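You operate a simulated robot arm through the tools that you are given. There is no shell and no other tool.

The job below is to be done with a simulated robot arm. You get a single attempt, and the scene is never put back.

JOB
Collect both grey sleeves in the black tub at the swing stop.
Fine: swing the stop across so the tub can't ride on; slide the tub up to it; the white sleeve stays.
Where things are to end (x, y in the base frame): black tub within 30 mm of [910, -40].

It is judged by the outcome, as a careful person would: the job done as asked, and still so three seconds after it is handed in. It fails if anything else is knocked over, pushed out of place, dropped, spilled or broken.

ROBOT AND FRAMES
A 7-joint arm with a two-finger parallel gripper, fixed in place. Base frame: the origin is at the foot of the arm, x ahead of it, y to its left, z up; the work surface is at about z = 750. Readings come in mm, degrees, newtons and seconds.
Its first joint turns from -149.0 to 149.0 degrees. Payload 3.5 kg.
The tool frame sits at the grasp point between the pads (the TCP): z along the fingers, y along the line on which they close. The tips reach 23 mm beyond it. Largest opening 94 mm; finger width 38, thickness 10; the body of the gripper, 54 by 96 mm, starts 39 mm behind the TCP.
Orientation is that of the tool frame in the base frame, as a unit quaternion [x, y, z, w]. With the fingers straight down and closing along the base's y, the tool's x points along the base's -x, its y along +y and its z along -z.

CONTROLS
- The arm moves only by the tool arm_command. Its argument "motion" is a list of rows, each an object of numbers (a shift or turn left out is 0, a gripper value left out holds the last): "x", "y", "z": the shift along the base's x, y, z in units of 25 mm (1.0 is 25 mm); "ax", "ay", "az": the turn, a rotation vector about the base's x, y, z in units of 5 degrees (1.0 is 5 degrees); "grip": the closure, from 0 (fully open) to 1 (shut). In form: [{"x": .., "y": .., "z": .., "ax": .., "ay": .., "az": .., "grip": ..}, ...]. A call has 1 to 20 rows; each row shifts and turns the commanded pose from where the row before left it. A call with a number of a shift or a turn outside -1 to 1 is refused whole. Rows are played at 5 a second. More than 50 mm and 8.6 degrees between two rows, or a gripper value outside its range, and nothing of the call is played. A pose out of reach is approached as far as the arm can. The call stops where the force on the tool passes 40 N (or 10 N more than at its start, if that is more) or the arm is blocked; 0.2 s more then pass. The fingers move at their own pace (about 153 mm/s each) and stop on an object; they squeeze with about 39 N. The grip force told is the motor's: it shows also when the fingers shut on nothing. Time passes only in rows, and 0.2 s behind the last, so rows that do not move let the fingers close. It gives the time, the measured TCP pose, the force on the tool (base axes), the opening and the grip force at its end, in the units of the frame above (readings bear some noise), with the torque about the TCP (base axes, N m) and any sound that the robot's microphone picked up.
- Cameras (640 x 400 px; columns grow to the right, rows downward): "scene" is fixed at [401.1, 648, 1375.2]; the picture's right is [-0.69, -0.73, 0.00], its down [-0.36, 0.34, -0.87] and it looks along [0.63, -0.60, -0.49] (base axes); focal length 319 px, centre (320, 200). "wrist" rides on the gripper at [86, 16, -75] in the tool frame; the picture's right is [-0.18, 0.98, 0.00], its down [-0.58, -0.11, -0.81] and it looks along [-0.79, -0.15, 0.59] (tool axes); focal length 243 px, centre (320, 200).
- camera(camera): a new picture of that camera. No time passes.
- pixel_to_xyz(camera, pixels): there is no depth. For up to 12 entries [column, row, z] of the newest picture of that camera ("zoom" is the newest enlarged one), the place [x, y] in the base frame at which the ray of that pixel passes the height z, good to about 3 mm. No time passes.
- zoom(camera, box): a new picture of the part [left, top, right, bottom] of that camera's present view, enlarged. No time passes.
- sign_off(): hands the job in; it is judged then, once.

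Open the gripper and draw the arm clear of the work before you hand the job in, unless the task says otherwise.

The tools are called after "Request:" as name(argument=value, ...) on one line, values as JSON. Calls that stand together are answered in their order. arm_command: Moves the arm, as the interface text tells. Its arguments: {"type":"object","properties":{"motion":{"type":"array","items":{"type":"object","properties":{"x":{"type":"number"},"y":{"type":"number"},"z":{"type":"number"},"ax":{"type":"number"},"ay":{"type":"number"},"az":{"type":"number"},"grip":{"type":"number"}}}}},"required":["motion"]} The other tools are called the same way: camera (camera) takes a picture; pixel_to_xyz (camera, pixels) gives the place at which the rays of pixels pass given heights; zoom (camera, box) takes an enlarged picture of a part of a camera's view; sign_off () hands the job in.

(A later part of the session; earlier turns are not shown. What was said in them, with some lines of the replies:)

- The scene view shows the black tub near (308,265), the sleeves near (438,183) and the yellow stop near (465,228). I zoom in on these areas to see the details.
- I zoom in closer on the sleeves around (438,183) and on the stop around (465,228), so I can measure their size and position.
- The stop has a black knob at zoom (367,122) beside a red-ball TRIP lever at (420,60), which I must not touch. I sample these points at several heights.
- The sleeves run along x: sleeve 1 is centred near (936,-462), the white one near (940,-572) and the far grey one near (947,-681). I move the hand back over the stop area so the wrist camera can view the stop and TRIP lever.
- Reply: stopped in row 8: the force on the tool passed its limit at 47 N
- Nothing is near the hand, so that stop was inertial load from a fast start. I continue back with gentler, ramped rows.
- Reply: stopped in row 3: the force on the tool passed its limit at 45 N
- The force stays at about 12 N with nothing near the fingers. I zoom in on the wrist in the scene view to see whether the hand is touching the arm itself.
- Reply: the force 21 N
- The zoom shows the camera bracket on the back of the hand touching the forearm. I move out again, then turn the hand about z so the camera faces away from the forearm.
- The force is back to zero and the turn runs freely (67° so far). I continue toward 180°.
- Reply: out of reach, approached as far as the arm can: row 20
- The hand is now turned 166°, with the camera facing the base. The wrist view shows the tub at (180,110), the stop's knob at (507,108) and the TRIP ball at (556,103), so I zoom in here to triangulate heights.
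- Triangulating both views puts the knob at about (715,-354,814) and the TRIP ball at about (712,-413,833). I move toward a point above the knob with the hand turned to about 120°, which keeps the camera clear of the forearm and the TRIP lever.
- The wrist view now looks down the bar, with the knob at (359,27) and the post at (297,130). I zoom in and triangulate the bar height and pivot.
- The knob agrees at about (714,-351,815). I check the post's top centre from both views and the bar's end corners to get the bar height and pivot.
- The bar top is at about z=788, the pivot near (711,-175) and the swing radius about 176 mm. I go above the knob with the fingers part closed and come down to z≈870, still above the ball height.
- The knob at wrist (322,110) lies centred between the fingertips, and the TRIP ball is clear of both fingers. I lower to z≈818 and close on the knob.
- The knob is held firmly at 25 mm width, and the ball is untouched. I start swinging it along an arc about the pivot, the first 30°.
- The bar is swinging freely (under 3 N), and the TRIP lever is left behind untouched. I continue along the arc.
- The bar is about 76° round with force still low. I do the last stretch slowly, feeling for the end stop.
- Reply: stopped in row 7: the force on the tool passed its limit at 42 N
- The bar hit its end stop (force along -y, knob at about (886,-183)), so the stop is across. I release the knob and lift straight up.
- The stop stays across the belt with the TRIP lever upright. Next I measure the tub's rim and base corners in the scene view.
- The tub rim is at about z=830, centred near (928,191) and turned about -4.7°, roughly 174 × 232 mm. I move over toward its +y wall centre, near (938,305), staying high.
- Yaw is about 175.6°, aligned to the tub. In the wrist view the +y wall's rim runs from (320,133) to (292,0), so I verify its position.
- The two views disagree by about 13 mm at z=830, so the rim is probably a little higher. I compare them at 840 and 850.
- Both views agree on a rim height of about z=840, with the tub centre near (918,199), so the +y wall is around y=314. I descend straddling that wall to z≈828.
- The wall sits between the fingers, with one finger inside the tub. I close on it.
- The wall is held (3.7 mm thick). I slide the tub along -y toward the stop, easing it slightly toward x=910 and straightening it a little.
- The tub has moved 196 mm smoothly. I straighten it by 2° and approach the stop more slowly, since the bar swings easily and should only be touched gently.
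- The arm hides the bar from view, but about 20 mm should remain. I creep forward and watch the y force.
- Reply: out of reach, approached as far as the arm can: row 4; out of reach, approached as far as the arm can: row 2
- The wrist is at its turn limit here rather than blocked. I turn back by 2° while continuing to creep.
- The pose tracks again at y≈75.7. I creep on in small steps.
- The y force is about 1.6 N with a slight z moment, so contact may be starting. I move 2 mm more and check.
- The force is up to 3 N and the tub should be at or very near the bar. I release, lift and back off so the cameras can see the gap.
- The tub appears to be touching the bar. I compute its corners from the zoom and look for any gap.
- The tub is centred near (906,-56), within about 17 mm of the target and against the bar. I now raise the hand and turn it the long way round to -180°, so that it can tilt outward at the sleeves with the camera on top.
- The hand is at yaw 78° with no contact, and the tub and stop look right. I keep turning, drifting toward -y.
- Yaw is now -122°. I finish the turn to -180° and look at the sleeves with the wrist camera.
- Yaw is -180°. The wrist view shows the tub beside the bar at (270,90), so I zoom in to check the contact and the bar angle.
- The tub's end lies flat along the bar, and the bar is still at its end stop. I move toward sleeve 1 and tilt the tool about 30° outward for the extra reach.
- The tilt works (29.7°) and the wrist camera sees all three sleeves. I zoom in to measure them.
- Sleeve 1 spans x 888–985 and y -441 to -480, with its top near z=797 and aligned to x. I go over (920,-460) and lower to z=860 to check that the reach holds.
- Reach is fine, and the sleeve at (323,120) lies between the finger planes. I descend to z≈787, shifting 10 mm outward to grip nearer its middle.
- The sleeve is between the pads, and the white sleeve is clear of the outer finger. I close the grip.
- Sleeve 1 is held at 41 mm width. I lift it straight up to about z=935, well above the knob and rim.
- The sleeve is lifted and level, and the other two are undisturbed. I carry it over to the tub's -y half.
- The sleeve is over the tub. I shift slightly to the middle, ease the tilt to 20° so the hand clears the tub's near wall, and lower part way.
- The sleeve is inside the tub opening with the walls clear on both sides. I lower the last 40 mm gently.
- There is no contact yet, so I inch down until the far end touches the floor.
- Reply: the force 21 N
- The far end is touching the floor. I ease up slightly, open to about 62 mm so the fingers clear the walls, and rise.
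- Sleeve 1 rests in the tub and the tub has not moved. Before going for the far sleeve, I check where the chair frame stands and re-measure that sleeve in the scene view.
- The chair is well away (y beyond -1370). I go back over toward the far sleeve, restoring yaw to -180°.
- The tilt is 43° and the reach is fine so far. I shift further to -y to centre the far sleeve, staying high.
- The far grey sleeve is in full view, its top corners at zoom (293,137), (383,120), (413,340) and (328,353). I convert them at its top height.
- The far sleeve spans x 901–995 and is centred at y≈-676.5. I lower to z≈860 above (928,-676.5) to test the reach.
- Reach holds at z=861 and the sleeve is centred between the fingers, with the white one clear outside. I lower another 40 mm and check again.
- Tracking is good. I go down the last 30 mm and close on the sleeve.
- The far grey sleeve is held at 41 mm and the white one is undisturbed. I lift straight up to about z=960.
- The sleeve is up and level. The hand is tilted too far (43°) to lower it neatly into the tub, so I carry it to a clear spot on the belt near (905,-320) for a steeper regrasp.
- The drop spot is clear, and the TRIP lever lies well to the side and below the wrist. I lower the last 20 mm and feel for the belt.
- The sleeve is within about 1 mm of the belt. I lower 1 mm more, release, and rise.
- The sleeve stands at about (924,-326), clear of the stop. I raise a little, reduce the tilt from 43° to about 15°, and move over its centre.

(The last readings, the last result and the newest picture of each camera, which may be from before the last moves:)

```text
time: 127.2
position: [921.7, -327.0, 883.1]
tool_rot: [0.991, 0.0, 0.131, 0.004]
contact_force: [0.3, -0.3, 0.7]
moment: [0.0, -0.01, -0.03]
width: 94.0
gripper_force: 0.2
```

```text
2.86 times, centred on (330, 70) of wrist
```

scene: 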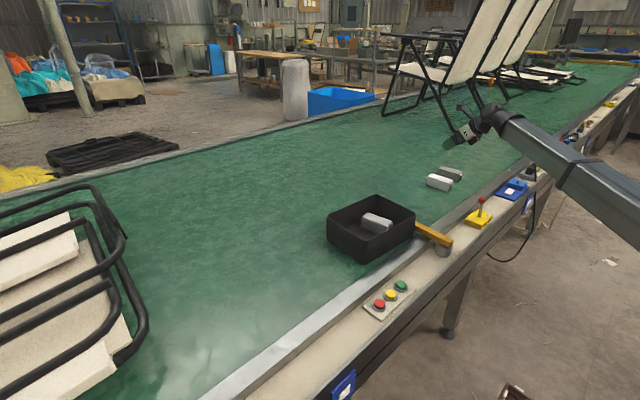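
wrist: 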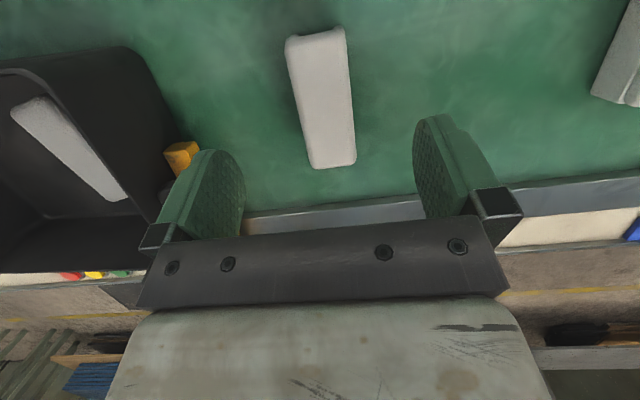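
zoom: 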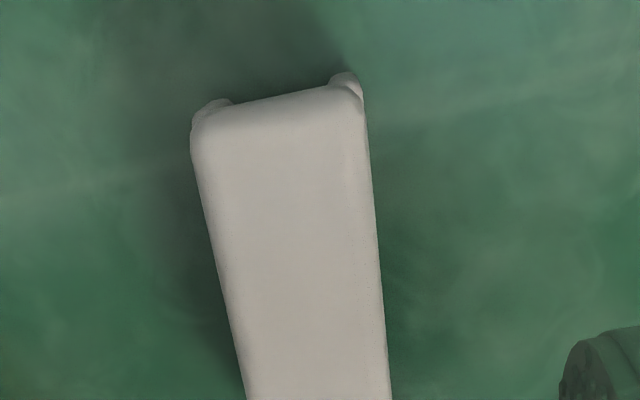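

The tilt is 15° and the sleeve is centred. I descend to z≈787 around it.

Request:
arm_command(motion=[{"z": -0.3}, {"z": -0.5}, {"z": -0.6}, {"z": -0.6}, {"z": -0.6}, {"z": -0.5}, {"z": -0.4}, {"z": -0.3}, {}])

Request:
camera(camera="wrist")

Request:
zoom(camera="scene", box=[330, 100, 510, 250])

```text
time: 129.2
position: [921.4, -326.3, 786.8]
tool_rot: [0.991, 0.0, 0.131, 0.003]
contact_force: [0.5, 0.6, -1.1]
moment: [0.0, 0.01, -0.01]
width: 93.8
gripper_force: 0.0
```

```text
taken
```

wrist: 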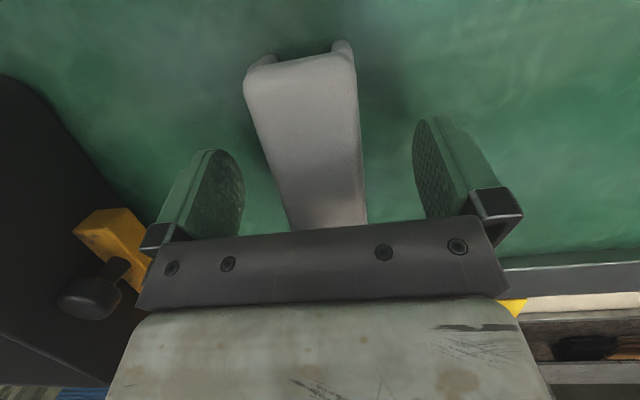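

```text
2.67 times, centred on (420, 175) of scene
```

zoom: 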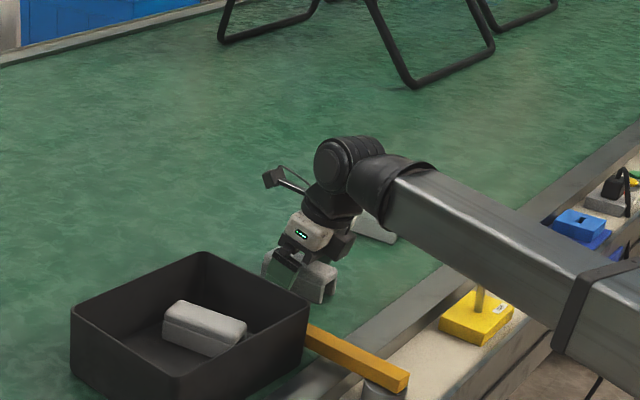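

Everything is aligned: the sleeve is between the pads, clear of the bar. I close on it and lift to about z=935.

Request:
arm_command(motion=[{"grip": 0.25}, {"grip": 0.4}, {"grip": 0.5}, {"grip": 0.6}, {"grip": 0.7}, {"grip": 0.85}, {}, {"z": 0.15}, {"z": 0.3}, {"z": 0.5}, {"z": 0.7}, {"z": 0.7}, {"z": 0.7}, {"z": 0.7}, {"z": 0.7}, {"z": 0.7}, {"z": 0.5}, {"z": 0.3}, {}])

Request:
camera(camera="wrist")

```text
time: 133.2
position: [921.8, -326.7, 935.8]
tool_rot: [0.991, 0.001, 0.132, 0.003]
contact_force: [-0.2, -0.4, 0.2]
moment: [-0.05, -0.02, -0.01]
width: 41.0
gripper_force: 39.1
```

```text
taken
```

wrist: 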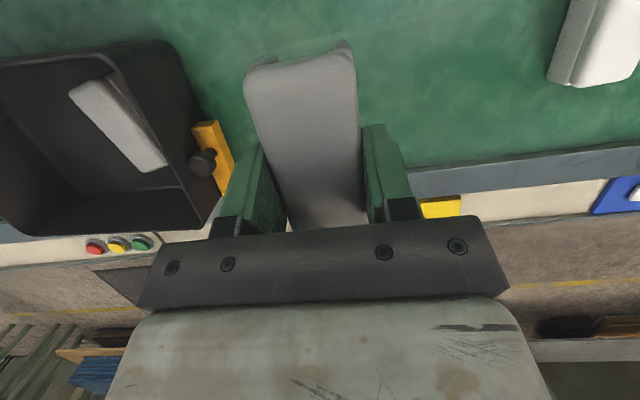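

Sleeve 2 is held level. I carry it to the +y half of the tub, turning about 13° to stay inside the wrist's range.

Request:
arm_command(motion=[{"y": 0.2}, {"y": 0.4}, {"y": 0.6, "az": 0.1}, {"y": 0.75, "x": -0.03, "az": 0.2}, {"y": 0.75, "x": -0.03, "az": 0.2}, {"y": 0.75, "x": -0.03, "az": 0.2}, {"y": 0.75, "x": -0.03, "az": 0.2}, {"y": 0.75, "x": -0.03, "az": 0.2}, {"y": 0.75, "x": -0.03, "az": 0.2}, {"y": 0.75, "x": -0.03, "az": 0.2}, {"y": 0.75, "x": -0.03, "az": 0.2}, {"y": 0.75, "x": -0.03, "az": 0.2}, {"y": 0.75, "x": -0.03, "az": 0.2}, {"y": 0.75, "x": -0.03, "az": 0.2}, {"y": 0.75, "x": -0.03, "az": 0.2}, {"y": 0.75, "az": 0.1}, {"y": 0.75}, {"y": 0.6}, {"y": 0.4}, {"y": 0.2}])

Request:
camera(camera="wrist")

Request:
zoom(camera="scene", box=[300, 110, 480, 270])

```text
time: 137.4
position: [912.2, -4.1, 936.5]
tool_rot: [0.985, 0.112, 0.131, -0.011]
contact_force: [-0.4, -1.5, 0.2]
moment: [0.0, 0.03, -0.01]
width: 41.0
gripper_force: 39.2
```

```text
taken
```

wrist: 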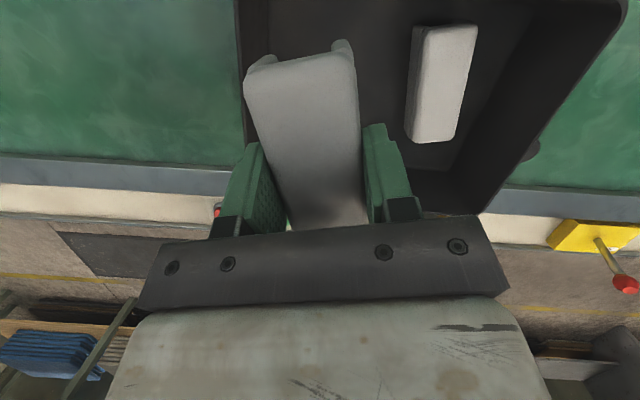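

```text
2.50 times, centred on (390, 190) of scene
```

zoom: 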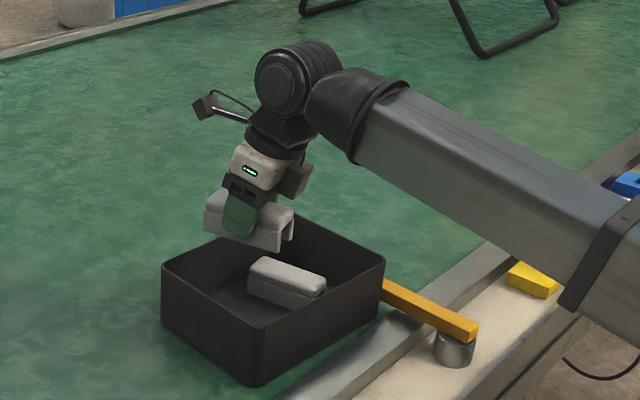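

The tub's +y rim runs near wrist column 240. I check its location relative to the left finger, and sleeve 1's position, before descending.

Request:
pixel_to_xyz(camera="wrist", pixels=[[239, 20, 840], [243, 100, 840], [416, 28, 797], [406, 140, 797], [452, 142, 797], [478, 28, 797], [480, 212, 840]])

```text
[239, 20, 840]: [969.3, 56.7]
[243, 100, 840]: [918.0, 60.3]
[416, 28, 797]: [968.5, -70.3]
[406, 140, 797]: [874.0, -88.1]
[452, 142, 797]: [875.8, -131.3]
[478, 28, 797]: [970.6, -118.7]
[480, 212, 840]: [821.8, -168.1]
```

There is plenty of room between sleeve 1 (edge near y=-79) and the +y wall (y≈57). I lower the sleeve to z≈850, then check.

Request:
arm_command(motion=[{"y": -0.1, "z": -0.2}, {"z": -0.4}, {"z": -0.6}, {"z": -0.7}, {"z": -0.6}, {"z": -0.5}, {"z": -0.3}, {"z": -0.15}, {}])

Request:
camera(camera="wrist")

Request:
zoom(camera="scene", box=[300, 110, 480, 270])

```text
time: 139.4
position: [911.6, -4.8, 850.5]
tool_rot: [0.985, 0.113, 0.13, -0.011]
contact_force: [0.1, -0.4, -0.2]
moment: [0.03, 0.02, -0.02]
width: 41.1
gripper_force: 39.5
```

```text
taken
```

wrist: 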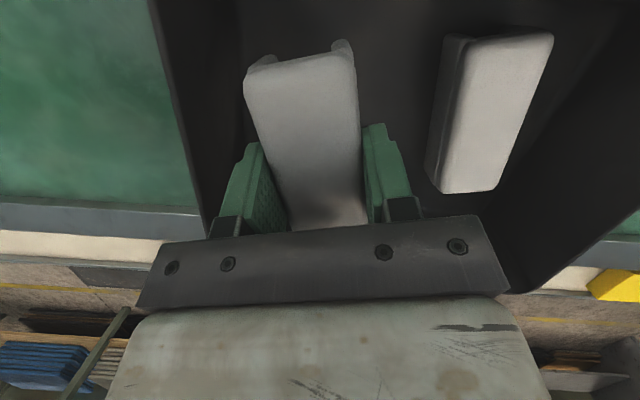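

```text
2.50 times, centred on (390, 190) of scene
```

zoom: 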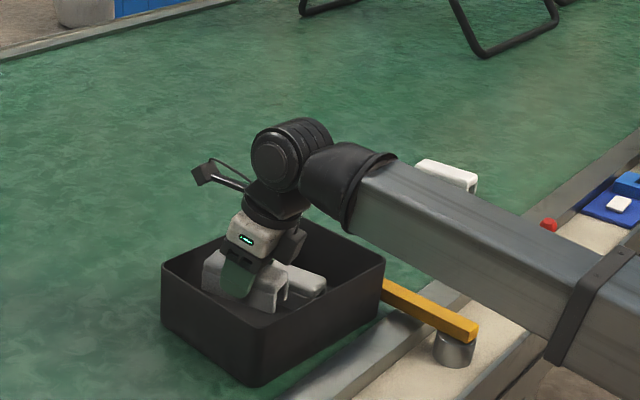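

The sleeve is inside the tub, clear of both walls and of sleeve 1. I lower toward the floor in smaller steps.

Request:
arm_command(motion=[{"z": -0.3}, {"z": -0.5}, {"z": -0.5}, {"z": -0.4}, {"z": -0.3}, {"z": -0.15}, {}])

Request:
arm_command(motion=[{"z": -0.08}, {"z": -0.06}, {}])

```text
time: 141.0
position: [912.2, -5.7, 795.4]
tool_rot: [0.985, 0.113, 0.13, -0.012]
contact_force: [-0.5, 0.4, -0.2]
moment: [0.0, -0.02, -0.02]
width: 41.1
gripper_force: 39.0
```

```text
time: 141.8
position: [912.2, -6.4, 791.7]
tool_rot: [0.985, 0.113, 0.13, -0.012]
contact_force: [0.2, 1.0, 0.0]
moment: [0.03, -0.01, 0.02]
width: 41.1
gripper_force: 38.7
```

There is no contact yet at z≈791.7. I inch down a little more.

Request:
arm_command(motion=[{"z": -0.06}, {}])

Request:
arm_command(motion=[{"z": -0.04}, {}])

```text
time: 142.4
position: [912.0, -4.6, 790.6]
tool_rot: [0.985, 0.113, 0.131, -0.011]
contact_force: [0.6, 1.1, 8.9]
moment: [-0.03, 0.24, 0.0]
width: 41.3
gripper_force: 38.9
```

```text
time: 143.0
position: [911.6, -4.7, 792.8]
tool_rot: [0.985, 0.112, 0.132, -0.012]
contact_force: [-0.1, 0.4, 29.4]
moment: [-0.11, 0.62, 0.0]
width: 41.1
gripper_force: 38.9
```

The sleeve is flat on the tub floor, pushing back with 29 N. I ease up, open to about 60 mm, and rise straight out.

Request:
arm_command(motion=[{"z": 0.06}, {"grip": 0.5}, {"grip": 0.45}, {"grip": 0.4}, {"grip": 0.36}, {}, {"z": 0.2}, {"z": 0.4}, {"z": 0.6}, {"z": 0.7}, {"z": 0.7}, {"z": 0.7}, {"z": 0.7}, {"z": 0.7}, {"z": 0.7}, {"z": 0.7}, {"z": 0.7}, {"z": 0.5}, {"z": 0.3}])

Request:
camera(camera="wrist")

Request:
camera(camera="scene")

```text
time: 147.0
position: [912.5, -6.2, 980.5]
tool_rot: [0.985, 0.113, 0.13, -0.012]
contact_force: [1.2, 0.6, -0.8]
moment: [0.01, -0.03, 0.0]
width: 60.1
gripper_force: 0.0
```

```text
taken
```

wrist: 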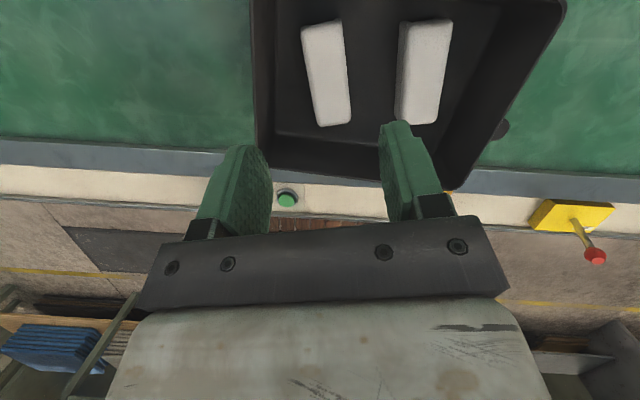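

```text
taken
```

scene: 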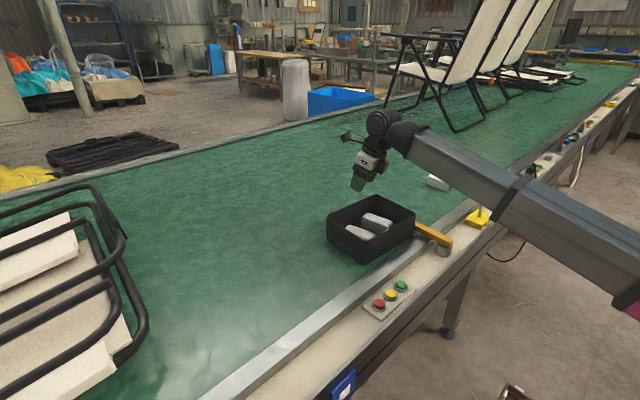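

Both grey sleeves lie in the tub. I open fully and draw the arm up and outward, clear of the work, then do a final check.

Request:
arm_command(motion=[{"z": 0.3, "grip": 0}, {"z": 0.6}, {"z": 0.7}, {"z": 0.7, "x": 0.2}, {"z": 0.7, "x": 0.4}, {"z": 0.7, "x": 0.5}, {"z": 0.7, "x": 0.5}, {"z": 0.6, "x": 0.5}, {"z": 0.4, "x": 0.5}, {"z": 0.2, "x": 0.4}, {"x": 0.3}, {"x": 0.1}, {}])

Request:
camera(camera="scene")

Request:
camera(camera="wrist")

Request:
zoom(camera="scene", box=[310, 150, 510, 280])

```text
time: 149.8
position: [998.2, -6.3, 1121.6]
tool_rot: [0.985, 0.113, 0.132, -0.011]
contact_force: [0.4, -0.9, -0.1]
moment: [0.01, 0.02, -0.01]
width: 94.1
gripper_force: 0.0
```

```text
taken
```

scene: 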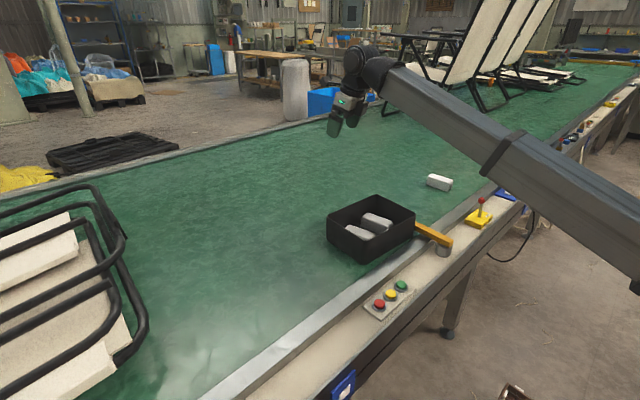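

```text
taken
```

wrist: 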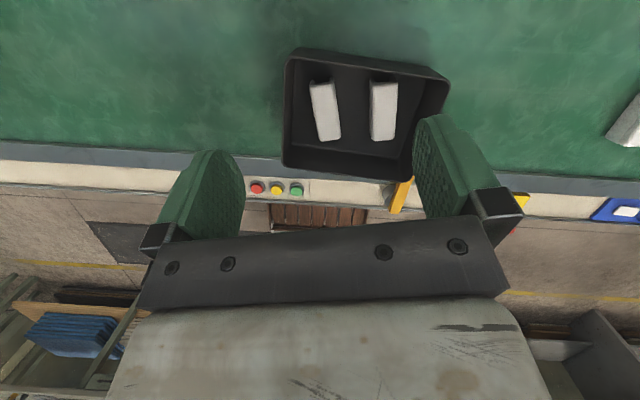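

```text
3.08 times, centred on (410, 215) of scene
```

zoom: 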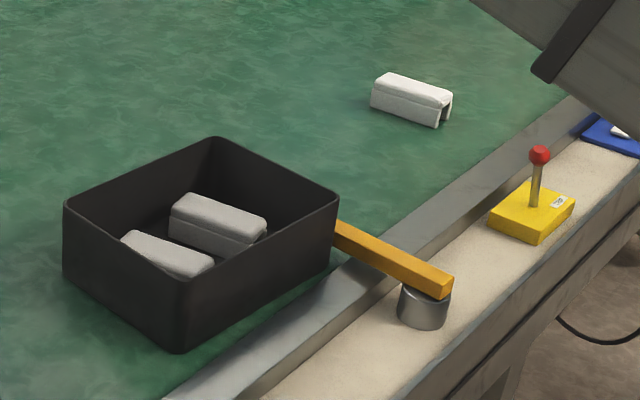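

Both sleeves are in the tub, the white sleeve is in place and the TRIP lever is upright. I check the tub's final position and its contact with the bar once more.

Request:
pixel_to_xyz(camera="zoom", pixels=[[64, 206, 840], [215, 138, 840], [338, 200, 840], [177, 283, 840]])

Request:
pixel_to_xyz(camera="wrist", pixels=[[287, 50, 840], [450, 84, 840], [409, 182, 840], [283, 166, 840]])

Request:
zoom(camera="wrist", box=[360, 40, 480, 220])

```text
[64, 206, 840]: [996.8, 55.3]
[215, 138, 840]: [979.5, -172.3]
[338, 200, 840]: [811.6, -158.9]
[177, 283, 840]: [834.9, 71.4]
```

```text
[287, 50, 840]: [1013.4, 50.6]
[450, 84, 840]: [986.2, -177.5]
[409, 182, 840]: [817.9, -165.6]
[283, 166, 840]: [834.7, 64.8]
```

```text
2.22 times, centred on (420, 130) of wrist
```

zoom: 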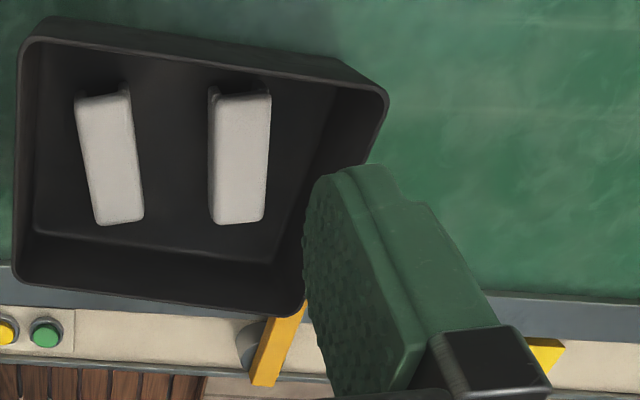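

The two views put the tub centre at about (909,-54), roughly 14 mm from the target and against the swung stop. Both grey sleeves are inside, the white sleeve is untouched, and the gripper is open and clear, so I hand the job in.

Request:
sign_off()

```text
The job is handed in.
```

The job is done and handed in: both grey sleeves are in the black tub, and the tub is up against the swing stop.

- **Stop:** I swung it across the belt until it reached its end stop. The TRIP lever beside it was not touched.
- **Tub:** I slid it up to the bar. Its centre measures about (909, -54), roughly 14 mm from the [910, -40] target and inside the 30 mm limit.
- **Grey sleeves:** They sit side by side in the tub. I set the far one down on a clear spot of belt partway to get a better grip, then lowered it in.
- **White sleeve:** It is still in its original place on the belt.

Early on, two moves stopped on the force limit because the hand's camera bracket touched the arm's own forearm. I turned the hand around and had no further contact of that kind. The gripper is open and the arm is clear of the work.
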